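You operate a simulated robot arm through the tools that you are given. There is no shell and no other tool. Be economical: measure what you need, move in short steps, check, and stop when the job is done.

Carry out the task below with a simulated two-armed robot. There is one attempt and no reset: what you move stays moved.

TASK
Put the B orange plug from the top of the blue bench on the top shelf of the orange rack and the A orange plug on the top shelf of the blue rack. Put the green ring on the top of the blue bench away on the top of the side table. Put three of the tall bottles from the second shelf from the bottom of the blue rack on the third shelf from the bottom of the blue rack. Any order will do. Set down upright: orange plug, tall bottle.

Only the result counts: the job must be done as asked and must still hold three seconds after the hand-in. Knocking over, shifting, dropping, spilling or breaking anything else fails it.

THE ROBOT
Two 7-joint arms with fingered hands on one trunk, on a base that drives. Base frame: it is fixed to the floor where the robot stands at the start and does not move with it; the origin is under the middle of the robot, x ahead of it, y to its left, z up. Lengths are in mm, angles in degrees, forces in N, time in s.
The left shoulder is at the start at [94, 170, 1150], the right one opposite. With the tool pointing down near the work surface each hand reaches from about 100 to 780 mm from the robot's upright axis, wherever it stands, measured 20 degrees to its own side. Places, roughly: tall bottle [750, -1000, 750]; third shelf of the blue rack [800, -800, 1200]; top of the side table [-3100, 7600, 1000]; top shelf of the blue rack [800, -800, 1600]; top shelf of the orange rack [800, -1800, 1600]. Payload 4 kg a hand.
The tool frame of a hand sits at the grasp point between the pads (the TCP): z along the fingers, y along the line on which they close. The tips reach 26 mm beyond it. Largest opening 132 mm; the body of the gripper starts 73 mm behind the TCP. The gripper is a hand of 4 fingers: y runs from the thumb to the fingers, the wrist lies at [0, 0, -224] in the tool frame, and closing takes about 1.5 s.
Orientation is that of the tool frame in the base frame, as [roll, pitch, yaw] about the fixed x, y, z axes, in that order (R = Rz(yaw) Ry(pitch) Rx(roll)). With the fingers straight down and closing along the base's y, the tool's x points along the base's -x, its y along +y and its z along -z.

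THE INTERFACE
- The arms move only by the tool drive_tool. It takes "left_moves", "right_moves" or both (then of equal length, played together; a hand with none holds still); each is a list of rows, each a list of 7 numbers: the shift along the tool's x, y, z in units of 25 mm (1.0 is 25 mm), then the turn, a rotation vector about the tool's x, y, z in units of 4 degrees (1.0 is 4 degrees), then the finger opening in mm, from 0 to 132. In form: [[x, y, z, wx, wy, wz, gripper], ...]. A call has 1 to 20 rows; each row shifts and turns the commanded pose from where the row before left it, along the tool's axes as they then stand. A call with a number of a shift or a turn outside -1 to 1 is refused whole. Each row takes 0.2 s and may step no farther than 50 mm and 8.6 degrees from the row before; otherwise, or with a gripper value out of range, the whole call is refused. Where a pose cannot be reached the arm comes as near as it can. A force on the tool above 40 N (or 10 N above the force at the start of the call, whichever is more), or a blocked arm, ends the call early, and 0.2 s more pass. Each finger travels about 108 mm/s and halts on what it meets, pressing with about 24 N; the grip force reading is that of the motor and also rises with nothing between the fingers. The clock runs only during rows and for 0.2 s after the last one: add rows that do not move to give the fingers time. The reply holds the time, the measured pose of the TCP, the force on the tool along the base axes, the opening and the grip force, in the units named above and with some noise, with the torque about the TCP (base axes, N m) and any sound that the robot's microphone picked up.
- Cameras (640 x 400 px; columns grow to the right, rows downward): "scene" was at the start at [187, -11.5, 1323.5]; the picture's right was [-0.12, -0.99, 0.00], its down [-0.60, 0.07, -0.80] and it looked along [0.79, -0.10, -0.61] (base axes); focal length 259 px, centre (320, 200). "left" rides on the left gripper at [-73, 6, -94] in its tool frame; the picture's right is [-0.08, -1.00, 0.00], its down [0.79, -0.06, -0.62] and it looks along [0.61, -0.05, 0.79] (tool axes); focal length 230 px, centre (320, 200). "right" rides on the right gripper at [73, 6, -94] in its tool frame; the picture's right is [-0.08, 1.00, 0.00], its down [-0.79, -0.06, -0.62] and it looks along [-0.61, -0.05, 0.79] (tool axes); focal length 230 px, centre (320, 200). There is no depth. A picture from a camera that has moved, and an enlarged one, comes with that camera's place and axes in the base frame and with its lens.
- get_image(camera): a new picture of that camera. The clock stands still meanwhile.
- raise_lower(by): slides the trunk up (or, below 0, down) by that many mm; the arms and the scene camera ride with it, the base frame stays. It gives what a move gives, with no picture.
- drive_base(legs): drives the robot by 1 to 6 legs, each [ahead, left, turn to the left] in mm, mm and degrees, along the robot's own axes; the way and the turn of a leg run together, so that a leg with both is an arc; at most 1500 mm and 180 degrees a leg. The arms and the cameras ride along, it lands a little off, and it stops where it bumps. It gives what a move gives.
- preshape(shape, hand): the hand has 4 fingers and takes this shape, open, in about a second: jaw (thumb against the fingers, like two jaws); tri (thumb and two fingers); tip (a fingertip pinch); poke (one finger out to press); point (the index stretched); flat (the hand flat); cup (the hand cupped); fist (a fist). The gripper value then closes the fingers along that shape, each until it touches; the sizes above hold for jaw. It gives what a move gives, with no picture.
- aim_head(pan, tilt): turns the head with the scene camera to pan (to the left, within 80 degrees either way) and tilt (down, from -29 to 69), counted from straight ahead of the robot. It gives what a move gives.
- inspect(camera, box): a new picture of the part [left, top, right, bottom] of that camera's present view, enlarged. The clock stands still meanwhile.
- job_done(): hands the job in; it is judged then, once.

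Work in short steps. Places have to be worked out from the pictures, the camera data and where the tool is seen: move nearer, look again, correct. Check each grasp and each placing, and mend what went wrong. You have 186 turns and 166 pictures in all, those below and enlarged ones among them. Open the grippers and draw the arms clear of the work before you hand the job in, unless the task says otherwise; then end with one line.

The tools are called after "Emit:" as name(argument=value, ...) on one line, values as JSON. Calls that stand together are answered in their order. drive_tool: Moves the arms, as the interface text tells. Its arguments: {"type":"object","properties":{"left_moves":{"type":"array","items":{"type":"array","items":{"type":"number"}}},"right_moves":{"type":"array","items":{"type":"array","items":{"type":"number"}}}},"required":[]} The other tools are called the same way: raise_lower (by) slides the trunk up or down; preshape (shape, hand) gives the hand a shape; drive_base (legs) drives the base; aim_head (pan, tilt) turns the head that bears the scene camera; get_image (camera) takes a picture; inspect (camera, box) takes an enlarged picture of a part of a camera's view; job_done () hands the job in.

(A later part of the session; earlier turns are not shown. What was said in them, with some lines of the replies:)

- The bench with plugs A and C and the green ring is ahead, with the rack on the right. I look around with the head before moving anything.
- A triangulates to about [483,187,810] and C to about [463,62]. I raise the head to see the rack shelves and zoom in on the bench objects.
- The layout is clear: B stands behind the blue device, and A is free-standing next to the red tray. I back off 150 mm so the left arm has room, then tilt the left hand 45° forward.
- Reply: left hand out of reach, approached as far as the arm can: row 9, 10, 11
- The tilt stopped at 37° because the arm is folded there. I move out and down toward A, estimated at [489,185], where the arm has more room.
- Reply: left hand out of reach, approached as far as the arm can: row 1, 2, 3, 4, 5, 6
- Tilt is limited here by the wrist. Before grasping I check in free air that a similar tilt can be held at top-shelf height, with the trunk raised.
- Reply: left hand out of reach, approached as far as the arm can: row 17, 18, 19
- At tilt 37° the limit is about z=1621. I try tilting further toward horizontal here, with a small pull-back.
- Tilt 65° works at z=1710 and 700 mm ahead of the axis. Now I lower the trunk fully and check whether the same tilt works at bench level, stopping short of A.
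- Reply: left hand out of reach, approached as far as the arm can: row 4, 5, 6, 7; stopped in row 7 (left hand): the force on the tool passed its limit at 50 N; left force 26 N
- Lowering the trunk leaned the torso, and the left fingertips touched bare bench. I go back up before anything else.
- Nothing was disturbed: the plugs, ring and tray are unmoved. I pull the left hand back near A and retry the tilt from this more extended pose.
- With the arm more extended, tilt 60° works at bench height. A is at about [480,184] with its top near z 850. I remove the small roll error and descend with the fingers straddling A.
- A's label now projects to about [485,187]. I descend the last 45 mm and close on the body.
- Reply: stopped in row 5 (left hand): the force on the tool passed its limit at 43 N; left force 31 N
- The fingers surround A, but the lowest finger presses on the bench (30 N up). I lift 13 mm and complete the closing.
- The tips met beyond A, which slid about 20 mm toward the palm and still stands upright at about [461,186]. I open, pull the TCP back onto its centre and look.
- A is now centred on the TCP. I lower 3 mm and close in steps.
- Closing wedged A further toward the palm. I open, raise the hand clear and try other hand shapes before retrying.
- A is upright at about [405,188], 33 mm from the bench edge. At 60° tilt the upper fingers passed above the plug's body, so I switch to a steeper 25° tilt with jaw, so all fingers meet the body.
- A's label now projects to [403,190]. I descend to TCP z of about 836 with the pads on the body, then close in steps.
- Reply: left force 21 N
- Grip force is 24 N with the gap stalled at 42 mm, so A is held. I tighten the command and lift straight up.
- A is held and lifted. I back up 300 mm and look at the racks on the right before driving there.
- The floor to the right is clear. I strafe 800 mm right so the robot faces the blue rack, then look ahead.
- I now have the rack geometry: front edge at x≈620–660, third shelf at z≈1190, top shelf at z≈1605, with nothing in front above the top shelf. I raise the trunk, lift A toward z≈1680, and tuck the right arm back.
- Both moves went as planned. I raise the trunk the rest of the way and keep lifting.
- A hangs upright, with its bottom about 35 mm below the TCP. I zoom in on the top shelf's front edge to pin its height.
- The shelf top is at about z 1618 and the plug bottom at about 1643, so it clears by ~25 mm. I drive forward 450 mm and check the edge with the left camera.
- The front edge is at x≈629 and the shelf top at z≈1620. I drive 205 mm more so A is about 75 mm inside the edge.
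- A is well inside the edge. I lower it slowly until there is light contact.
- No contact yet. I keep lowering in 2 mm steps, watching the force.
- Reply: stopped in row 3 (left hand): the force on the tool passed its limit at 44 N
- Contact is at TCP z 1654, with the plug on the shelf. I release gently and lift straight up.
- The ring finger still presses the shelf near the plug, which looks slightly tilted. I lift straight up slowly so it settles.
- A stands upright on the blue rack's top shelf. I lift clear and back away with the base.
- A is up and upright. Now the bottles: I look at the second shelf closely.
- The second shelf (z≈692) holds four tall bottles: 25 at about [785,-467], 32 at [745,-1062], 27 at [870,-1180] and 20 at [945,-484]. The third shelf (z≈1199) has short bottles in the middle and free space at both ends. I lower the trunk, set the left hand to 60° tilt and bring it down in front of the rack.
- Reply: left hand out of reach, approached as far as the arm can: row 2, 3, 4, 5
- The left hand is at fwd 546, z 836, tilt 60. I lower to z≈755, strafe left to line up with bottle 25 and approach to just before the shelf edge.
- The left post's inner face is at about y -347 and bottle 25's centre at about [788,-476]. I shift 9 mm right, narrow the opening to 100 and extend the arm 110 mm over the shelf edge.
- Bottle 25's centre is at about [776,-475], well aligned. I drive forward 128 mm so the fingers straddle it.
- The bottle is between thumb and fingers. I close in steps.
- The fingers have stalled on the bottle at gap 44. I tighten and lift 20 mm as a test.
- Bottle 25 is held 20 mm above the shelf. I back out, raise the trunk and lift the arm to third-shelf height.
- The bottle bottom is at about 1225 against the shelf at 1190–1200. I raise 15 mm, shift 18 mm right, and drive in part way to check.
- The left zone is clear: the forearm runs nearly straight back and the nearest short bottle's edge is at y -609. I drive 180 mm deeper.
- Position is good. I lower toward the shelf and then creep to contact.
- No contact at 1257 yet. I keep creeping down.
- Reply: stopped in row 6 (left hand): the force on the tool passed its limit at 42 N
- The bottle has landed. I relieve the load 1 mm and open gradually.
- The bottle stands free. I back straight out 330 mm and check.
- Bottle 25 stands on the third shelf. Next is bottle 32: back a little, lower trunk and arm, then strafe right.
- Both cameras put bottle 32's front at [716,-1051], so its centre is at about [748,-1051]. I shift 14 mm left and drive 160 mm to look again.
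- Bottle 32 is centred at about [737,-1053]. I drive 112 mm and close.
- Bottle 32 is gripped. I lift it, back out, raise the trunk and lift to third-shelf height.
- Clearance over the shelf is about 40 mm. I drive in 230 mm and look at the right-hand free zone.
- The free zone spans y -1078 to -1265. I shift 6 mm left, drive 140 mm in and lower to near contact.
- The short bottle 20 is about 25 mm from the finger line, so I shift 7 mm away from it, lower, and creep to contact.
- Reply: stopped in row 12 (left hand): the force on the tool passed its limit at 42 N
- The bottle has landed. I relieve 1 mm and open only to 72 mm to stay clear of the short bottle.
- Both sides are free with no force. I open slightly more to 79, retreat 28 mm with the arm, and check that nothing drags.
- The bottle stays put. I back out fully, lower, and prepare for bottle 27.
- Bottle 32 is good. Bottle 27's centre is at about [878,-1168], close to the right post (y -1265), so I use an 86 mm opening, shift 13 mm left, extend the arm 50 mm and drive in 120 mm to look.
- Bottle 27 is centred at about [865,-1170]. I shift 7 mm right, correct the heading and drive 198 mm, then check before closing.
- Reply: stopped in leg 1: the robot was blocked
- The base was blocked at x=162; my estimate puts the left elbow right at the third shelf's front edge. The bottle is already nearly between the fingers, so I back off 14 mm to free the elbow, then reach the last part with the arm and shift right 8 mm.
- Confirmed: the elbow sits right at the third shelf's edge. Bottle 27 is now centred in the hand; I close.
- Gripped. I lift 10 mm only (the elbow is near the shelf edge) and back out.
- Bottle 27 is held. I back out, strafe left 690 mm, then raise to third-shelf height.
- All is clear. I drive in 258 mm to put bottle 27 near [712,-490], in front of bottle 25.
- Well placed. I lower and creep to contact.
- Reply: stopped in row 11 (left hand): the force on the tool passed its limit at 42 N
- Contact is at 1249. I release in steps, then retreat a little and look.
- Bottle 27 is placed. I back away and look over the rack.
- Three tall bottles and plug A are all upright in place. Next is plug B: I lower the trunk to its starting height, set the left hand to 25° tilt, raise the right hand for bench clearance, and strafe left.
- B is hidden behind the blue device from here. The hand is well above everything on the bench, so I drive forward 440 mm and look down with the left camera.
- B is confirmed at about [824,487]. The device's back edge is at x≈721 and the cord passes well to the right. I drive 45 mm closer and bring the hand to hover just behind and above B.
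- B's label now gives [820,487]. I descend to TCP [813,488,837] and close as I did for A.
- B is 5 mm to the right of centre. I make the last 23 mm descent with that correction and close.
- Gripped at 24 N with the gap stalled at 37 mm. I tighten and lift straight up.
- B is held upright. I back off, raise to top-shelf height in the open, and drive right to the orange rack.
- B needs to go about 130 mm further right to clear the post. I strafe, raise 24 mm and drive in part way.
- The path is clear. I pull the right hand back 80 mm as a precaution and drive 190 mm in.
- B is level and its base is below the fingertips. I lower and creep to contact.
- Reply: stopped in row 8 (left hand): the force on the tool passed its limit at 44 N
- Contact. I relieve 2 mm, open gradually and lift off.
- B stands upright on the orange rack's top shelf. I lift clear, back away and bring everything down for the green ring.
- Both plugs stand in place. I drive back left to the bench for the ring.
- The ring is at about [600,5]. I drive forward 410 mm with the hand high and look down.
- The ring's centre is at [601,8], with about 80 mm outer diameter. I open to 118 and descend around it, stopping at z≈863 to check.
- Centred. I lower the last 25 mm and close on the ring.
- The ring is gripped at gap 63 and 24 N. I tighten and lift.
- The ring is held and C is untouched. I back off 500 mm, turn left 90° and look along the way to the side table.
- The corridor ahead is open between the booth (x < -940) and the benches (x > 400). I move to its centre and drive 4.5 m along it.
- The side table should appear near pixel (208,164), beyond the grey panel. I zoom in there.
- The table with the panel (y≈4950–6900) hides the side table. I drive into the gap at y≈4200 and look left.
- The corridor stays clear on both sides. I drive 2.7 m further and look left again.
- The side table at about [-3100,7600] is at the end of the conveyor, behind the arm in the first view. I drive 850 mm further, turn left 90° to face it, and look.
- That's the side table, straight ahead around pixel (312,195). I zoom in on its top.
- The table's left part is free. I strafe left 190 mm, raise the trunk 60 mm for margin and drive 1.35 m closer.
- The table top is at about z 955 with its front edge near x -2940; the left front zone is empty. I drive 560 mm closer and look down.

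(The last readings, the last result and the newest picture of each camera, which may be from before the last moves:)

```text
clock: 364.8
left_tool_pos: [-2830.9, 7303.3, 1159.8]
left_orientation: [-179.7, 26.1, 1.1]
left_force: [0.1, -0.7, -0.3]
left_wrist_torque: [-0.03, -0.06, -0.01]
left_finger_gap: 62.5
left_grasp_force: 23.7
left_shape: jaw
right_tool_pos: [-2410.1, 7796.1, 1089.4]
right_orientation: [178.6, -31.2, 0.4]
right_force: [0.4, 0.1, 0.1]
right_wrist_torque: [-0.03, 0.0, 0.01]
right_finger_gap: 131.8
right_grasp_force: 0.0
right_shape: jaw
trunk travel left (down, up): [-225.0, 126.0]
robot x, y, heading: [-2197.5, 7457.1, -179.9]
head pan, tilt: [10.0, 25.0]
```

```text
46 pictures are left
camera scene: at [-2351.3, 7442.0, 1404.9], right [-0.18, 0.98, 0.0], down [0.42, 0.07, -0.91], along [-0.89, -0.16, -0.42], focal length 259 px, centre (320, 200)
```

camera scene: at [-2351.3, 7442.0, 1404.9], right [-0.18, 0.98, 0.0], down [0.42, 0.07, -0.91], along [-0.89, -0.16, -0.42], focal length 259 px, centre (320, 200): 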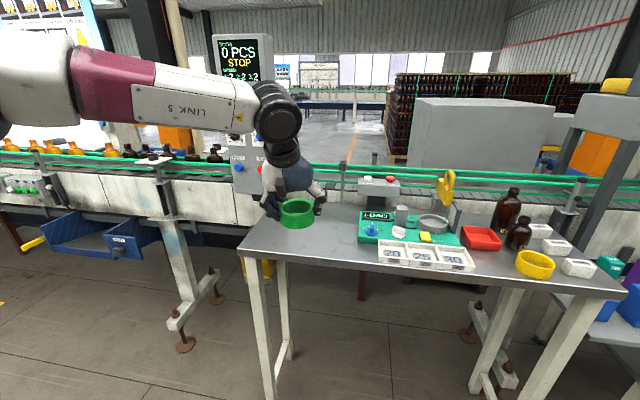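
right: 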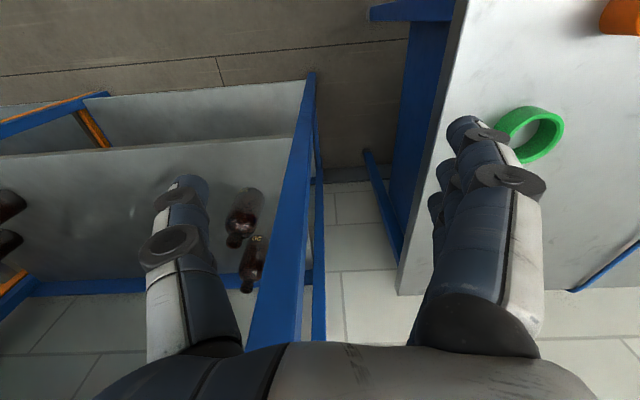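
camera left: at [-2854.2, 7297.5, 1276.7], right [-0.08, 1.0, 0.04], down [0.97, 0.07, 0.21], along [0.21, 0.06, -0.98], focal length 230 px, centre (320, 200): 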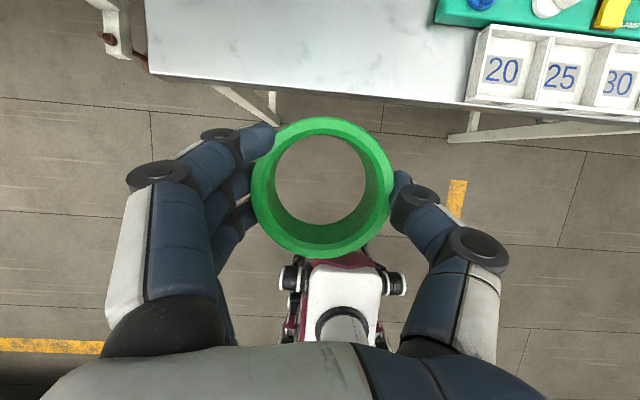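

The table corner is at [-2935,7090], its top at z≈955, and the white bins start at y 7492. I drive 195 mm in so the ring sits about 95 mm inside the edge, then lower most of the way.

Emit:
drive_base(legs=[[195, 0, 0]])

Emit:
drive_tool(left_moves=[[0.43, 0, 0.9, 0, 0, 0, 45], [0.43, 0, 0.9, 0, 0, 0, 45], [0.43, 0, 0.9, 0, 0, 0, 45], [0.43, 0, 0.9, 0, 0, 0, 45], [0.43, 0, 0.9, 0, 0, 0, 45]])

Emit:
get_image(camera="left")

Emit:
get_image(camera="scene")

```text
clock: 366.4
left_tool_pos: [-3025.5, 7303.4, 1159.7]
left_orientation: [-179.7, 25.9, 1.0]
left_force: [0.0, -0.8, -0.2]
left_wrist_torque: [-0.01, -0.01, -0.01]
left_finger_gap: 62.4
left_grasp_force: 23.4
left_shape: jaw
right_tool_pos: [-2604.0, 7795.9, 1087.7]
right_orientation: [178.6, -31.3, 0.5]
right_force: [-0.1, 0.0, 0.0]
right_wrist_torque: [-0.03, -0.03, 0.03]
right_finger_gap: 131.9
right_grasp_force: 0.2
right_shape: jaw
trunk travel left (down, up): [-225.0, 126.0]
robot x, y, heading: [-2389.1, 7459.5, -180.0]
head pan, tilt: [10.0, 25.0]
```

```text
clock: 367.6
left_tool_pos: [-3024.9, 7305.0, 1034.7]
left_orientation: [-179.7, 26.1, 1.0]
left_force: [0.4, 0.4, -1.1]
left_wrist_torque: [-0.01, 0.01, 0.0]
left_finger_gap: 62.5
left_grasp_force: 24.2
left_shape: jaw
right_tool_pos: [-2604.5, 7795.9, 1090.2]
right_orientation: [178.7, -31.1, 0.5]
right_force: [-0.1, 0.2, -0.5]
right_wrist_torque: [0.0, 0.03, -0.01]
right_finger_gap: 132.0
right_grasp_force: 0.1
right_shape: jaw
trunk travel left (down, up): [-225.0, 126.0]
robot x, y, heading: [-2393.3, 7456.9, -179.7]
head pan, tilt: [10.0, 25.0]
```

```text
45 pictures are left
camera left: at [-3048.1, 7298.2, 1151.0], right [-0.09, 1.0, 0.04], down [0.97, 0.07, 0.21], along [0.21, 0.06, -0.98], focal length 230 px, centre (320, 200)
```

left: 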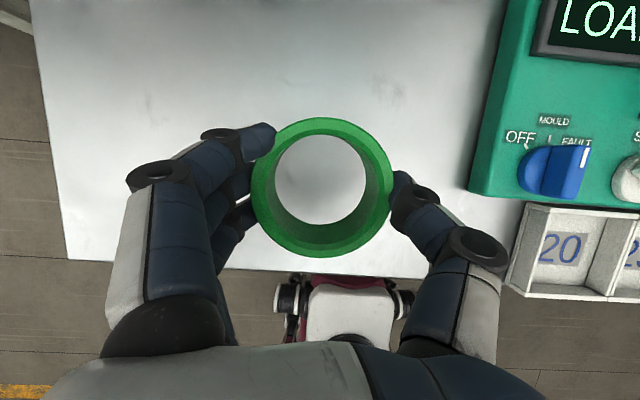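

```text
44 pictures are left
camera scene: at [-2545.6, 7441.5, 1404.9], right [-0.18, 0.98, 0.0], down [0.42, 0.07, -0.91], along [-0.89, -0.16, -0.42], focal length 259 px, centre (320, 200)
```

scene: 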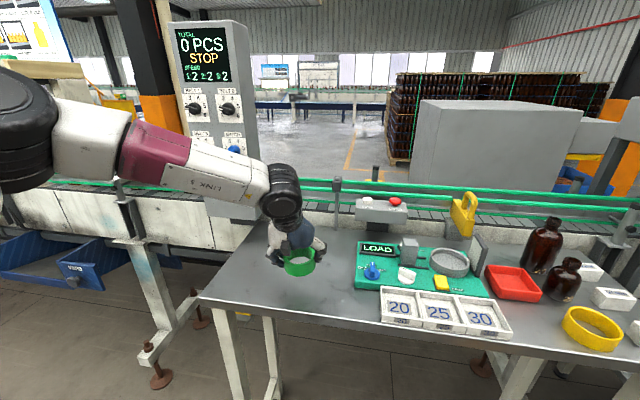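

The ring is over the table. I shift 22 mm left, away from the green board, lower, and creep to contact.

Emit:
drive_tool(left_moves=[[0, 0.9, 0, 0, 0, 0, 45], [0.26, 0, 0.54, 0, 0, 0, 45], [0.26, 0, 0.54, 0, 0, 0, 45], [0.05, 0, 0.11, 0, 0, 0, 45], [0.05, 0, 0.11, 0, 0, 0, 45], [0.05, 0, 0.11, 0, 0, 0, 45], [0.034, 0, 0.072, 0, 0, 0, 45], [0.034, 0, 0.072, 0, 0, 0, 45], [0.034, 0, 0.072, 0, 0, 0, 45], [0.034, 0, 0.072, 0, 0, 0, 45]])

Emit:
inspect(camera="scene", box=[220, 200, 380, 300])

```text
clock: 369.8
left_tool_pos: [-3026.5, 7281.0, 988.7]
left_orientation: [-179.7, 26.1, 0.9]
left_force: [-0.2, -0.1, 0.3]
left_wrist_torque: [0.01, -0.01, 0.01]
left_finger_gap: 62.4
left_grasp_force: 23.9
left_shape: jaw
right_tool_pos: [-2603.2, 7795.7, 1088.9]
right_orientation: [178.7, -31.0, 0.3]
right_force: [-0.2, 0.0, 0.4]
right_wrist_torque: [0.03, -0.02, -0.01]
right_finger_gap: 132.0
right_grasp_force: 0.1
right_shape: jaw
trunk travel left (down, up): [-225.0, 126.0]
robot x, y, heading: [-2389.4, 7461.4, -179.9]
head pan, tilt: [10.0, 25.0]
```

```text
4.00 times, centred on (300, 250) of scene
camera zoom: at [-2545.2, 7441.5, 1404.9], right [-0.18, 0.98, 0.0], down [0.42, 0.07, -0.91], along [-0.89, -0.16, -0.42], focal length 1036 px, centre (400, 0)
```

zoom: 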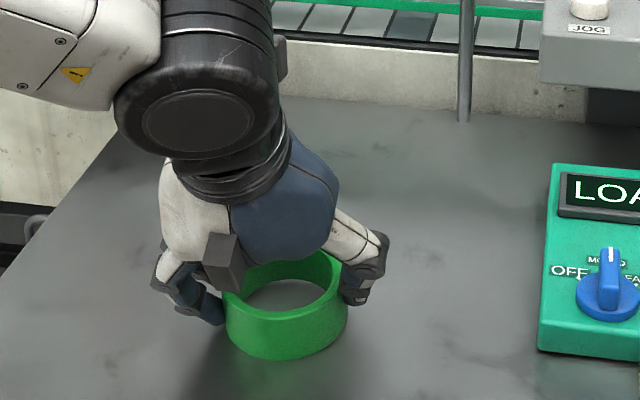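

No contact yet at 989. I continue creeping down.

Emit:
drive_tool(left_moves=[[0.05, 0, 0.11, 0, 0, 0, 45], [0.05, 0, 0.11, 0, 0, 0, 45], [0.034, 0, 0.072, 0, 0, 0, 45], [0.034, 0, 0.072, 0, 0, 0, 45], [0.034, 0, 0.072, 0, 0, 0, 45], [0.034, 0, 0.072, 0, 0, 0, 45], [0.034, 0, 0.072, 0, 0, 0, 45], [0.034, 0, 0.072, 0, 0, 0, 45], [0.034, 0, 0.072, 0, 0, 0, 45], [0.034, 0, 0.072, 0, 0, 0, 45]])

```text
clock: 370.8
left_tool_pos: [-3028.8, 7282.6, 985.1]
left_orientation: [-179.4, 27.0, 1.0]
left_force: [4.0, -1.1, 21.2]
left_wrist_torque: [-0.48, -0.36, 0.07]
left_finger_gap: 62.1
left_grasp_force: 23.8
left_shape: jaw
right_tool_pos: [-2602.3, 7794.1, 1089.0]
right_orientation: [178.5, -31.1, 0.5]
right_force: [-0.1, 0.3, 0.2]
right_wrist_torque: [-0.03, -0.01, -0.03]
right_finger_gap: 131.9
right_grasp_force: 0.1
right_shape: jaw
trunk travel left (down, up): [-225.0, 126.0]
robot x, y, heading: [-2387.8, 7455.0, -179.7]
head pan, tilt: [10.0, 25.0]
stopped in row 5 (left hand): the force on the tool passed its limit at 42 N (the readings are from after the stop); the commanded pose is now the measured one
```

Contact at 985, so the ring is on the table. I relieve slightly, open, and lift away.

Emit:
drive_tool(left_moves=[[-0.03, 0, -0.07, 0, 0, 0, 58], [0, 0, 0, 0, 0, 0, 66], [0, 0, 0, 0, 0, 0, 76], [-0.03, 0, -0.07, 0, 0, 0, 88], [-0.03, 0, -0.07, 0, 0, 0, 100], [0, 0, 0, 0, 0, 0, 112], [0, 0, 0, 0, 0, 0, 112], [-0.2, 0, -0.45, 0, 0, 0, 112], [-0.43, 0, -0.9, 0, 0, 0, 112], [-0.43, 0, -0.9, 0, 0, 0, 112], [-0.43, 0, -0.9, 0, 0, 0, 112], [-0.43, 0, -0.9, 0, 0, 0, 112], [-0.43, 0, -0.9, 0, 0, 0, 112]])

Emit:
get_image(camera="left")

Emit:
get_image(camera="scene")

```text
clock: 373.6
left_tool_pos: [-3025.6, 7280.6, 1125.5]
left_orientation: [-179.6, 26.6, 1.1]
left_force: [0.7, -0.2, -0.1]
left_wrist_torque: [-0.03, 0.0, 0.01]
left_finger_gap: 111.9
left_grasp_force: 0.1
left_shape: jaw
right_tool_pos: [-2603.4, 7795.3, 1089.0]
right_orientation: [178.6, -31.1, 0.3]
right_force: [0.0, 0.0, 0.6]
right_wrist_torque: [0.0, 0.0, 0.03]
right_finger_gap: 132.1
right_grasp_force: 0.0
right_shape: jaw
trunk travel left (down, up): [-225.0, 126.0]
robot x, y, heading: [-2395.1, 7459.7, -179.6]
head pan, tilt: [10.0, 25.0]
```

```text
42 pictures are left
camera left: at [-3047.2, 7274.6, 1243.0], right [-0.08, 1.0, 0.04], down [0.98, 0.07, 0.2], along [0.2, 0.06, -0.98], focal length 230 px, centre (320, 200)
```

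left: 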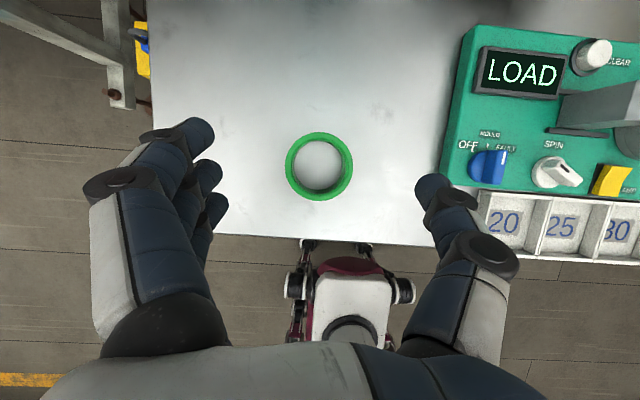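

```text
41 pictures are left
camera scene: at [-2544.8, 7441.4, 1405.0], right [-0.18, 0.98, 0.0], down [0.42, 0.07, -0.91], along [-0.89, -0.16, -0.42], focal length 259 px, centre (320, 200)
```

scene: 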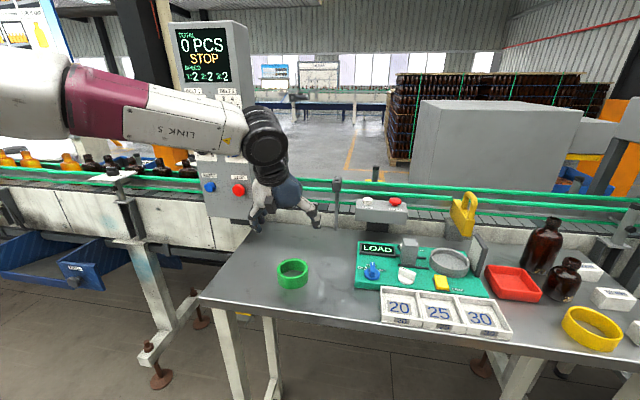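

The ring lies flat on the side table and the hand is open and clear. I back the robot away from the work.

Emit:
drive_base(legs=[[-400, 0, 0]])

Emit:
get_image(camera="scene")

```text
clock: 376.1
left_tool_pos: [-2623.9, 7283.0, 1126.2]
left_orientation: [-179.7, 26.6, 0.9]
left_force: [0.5, 0.2, 0.2]
left_wrist_torque: [0.04, 0.02, -0.04]
left_finger_gap: 111.3
left_grasp_force: 0.0
left_shape: jaw
right_tool_pos: [-2202.4, 7796.9, 1089.4]
right_orientation: [178.6, -31.2, 0.4]
right_force: [0.0, -0.1, -0.1]
right_wrist_torque: [-0.02, 0.04, 0.02]
right_finger_gap: 132.1
right_grasp_force: 0.1
right_shape: jaw
trunk travel left (down, up): [-225.0, 126.0]
robot x, y, heading: [-1992.8, 7458.7, -180.0]
head pan, tilt: [10.0, 25.0]
```

```text
40 pictures are left
camera scene: at [-2143.7, 7442.5, 1405.0], right [-0.18, 0.98, 0.0], down [0.42, 0.07, -0.91], along [-0.89, -0.16, -0.42], focal length 259 px, centre (320, 200)
```

scene: 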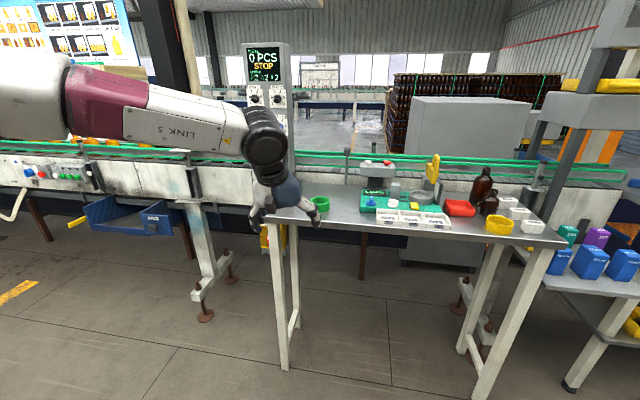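

Everything is in place, the grippers are open and the arms are clear, so I hand in.

Emit:
job_done()

```text
The job is handed in.
```

I put plug A upright on the blue rack's top shelf and plug B upright on the orange rack's top shelf, laid the green ring on the side table, stood tall bottles 25, 32 and 27 upright on the blue rack's third shelf, and handed the job in; no result came back.
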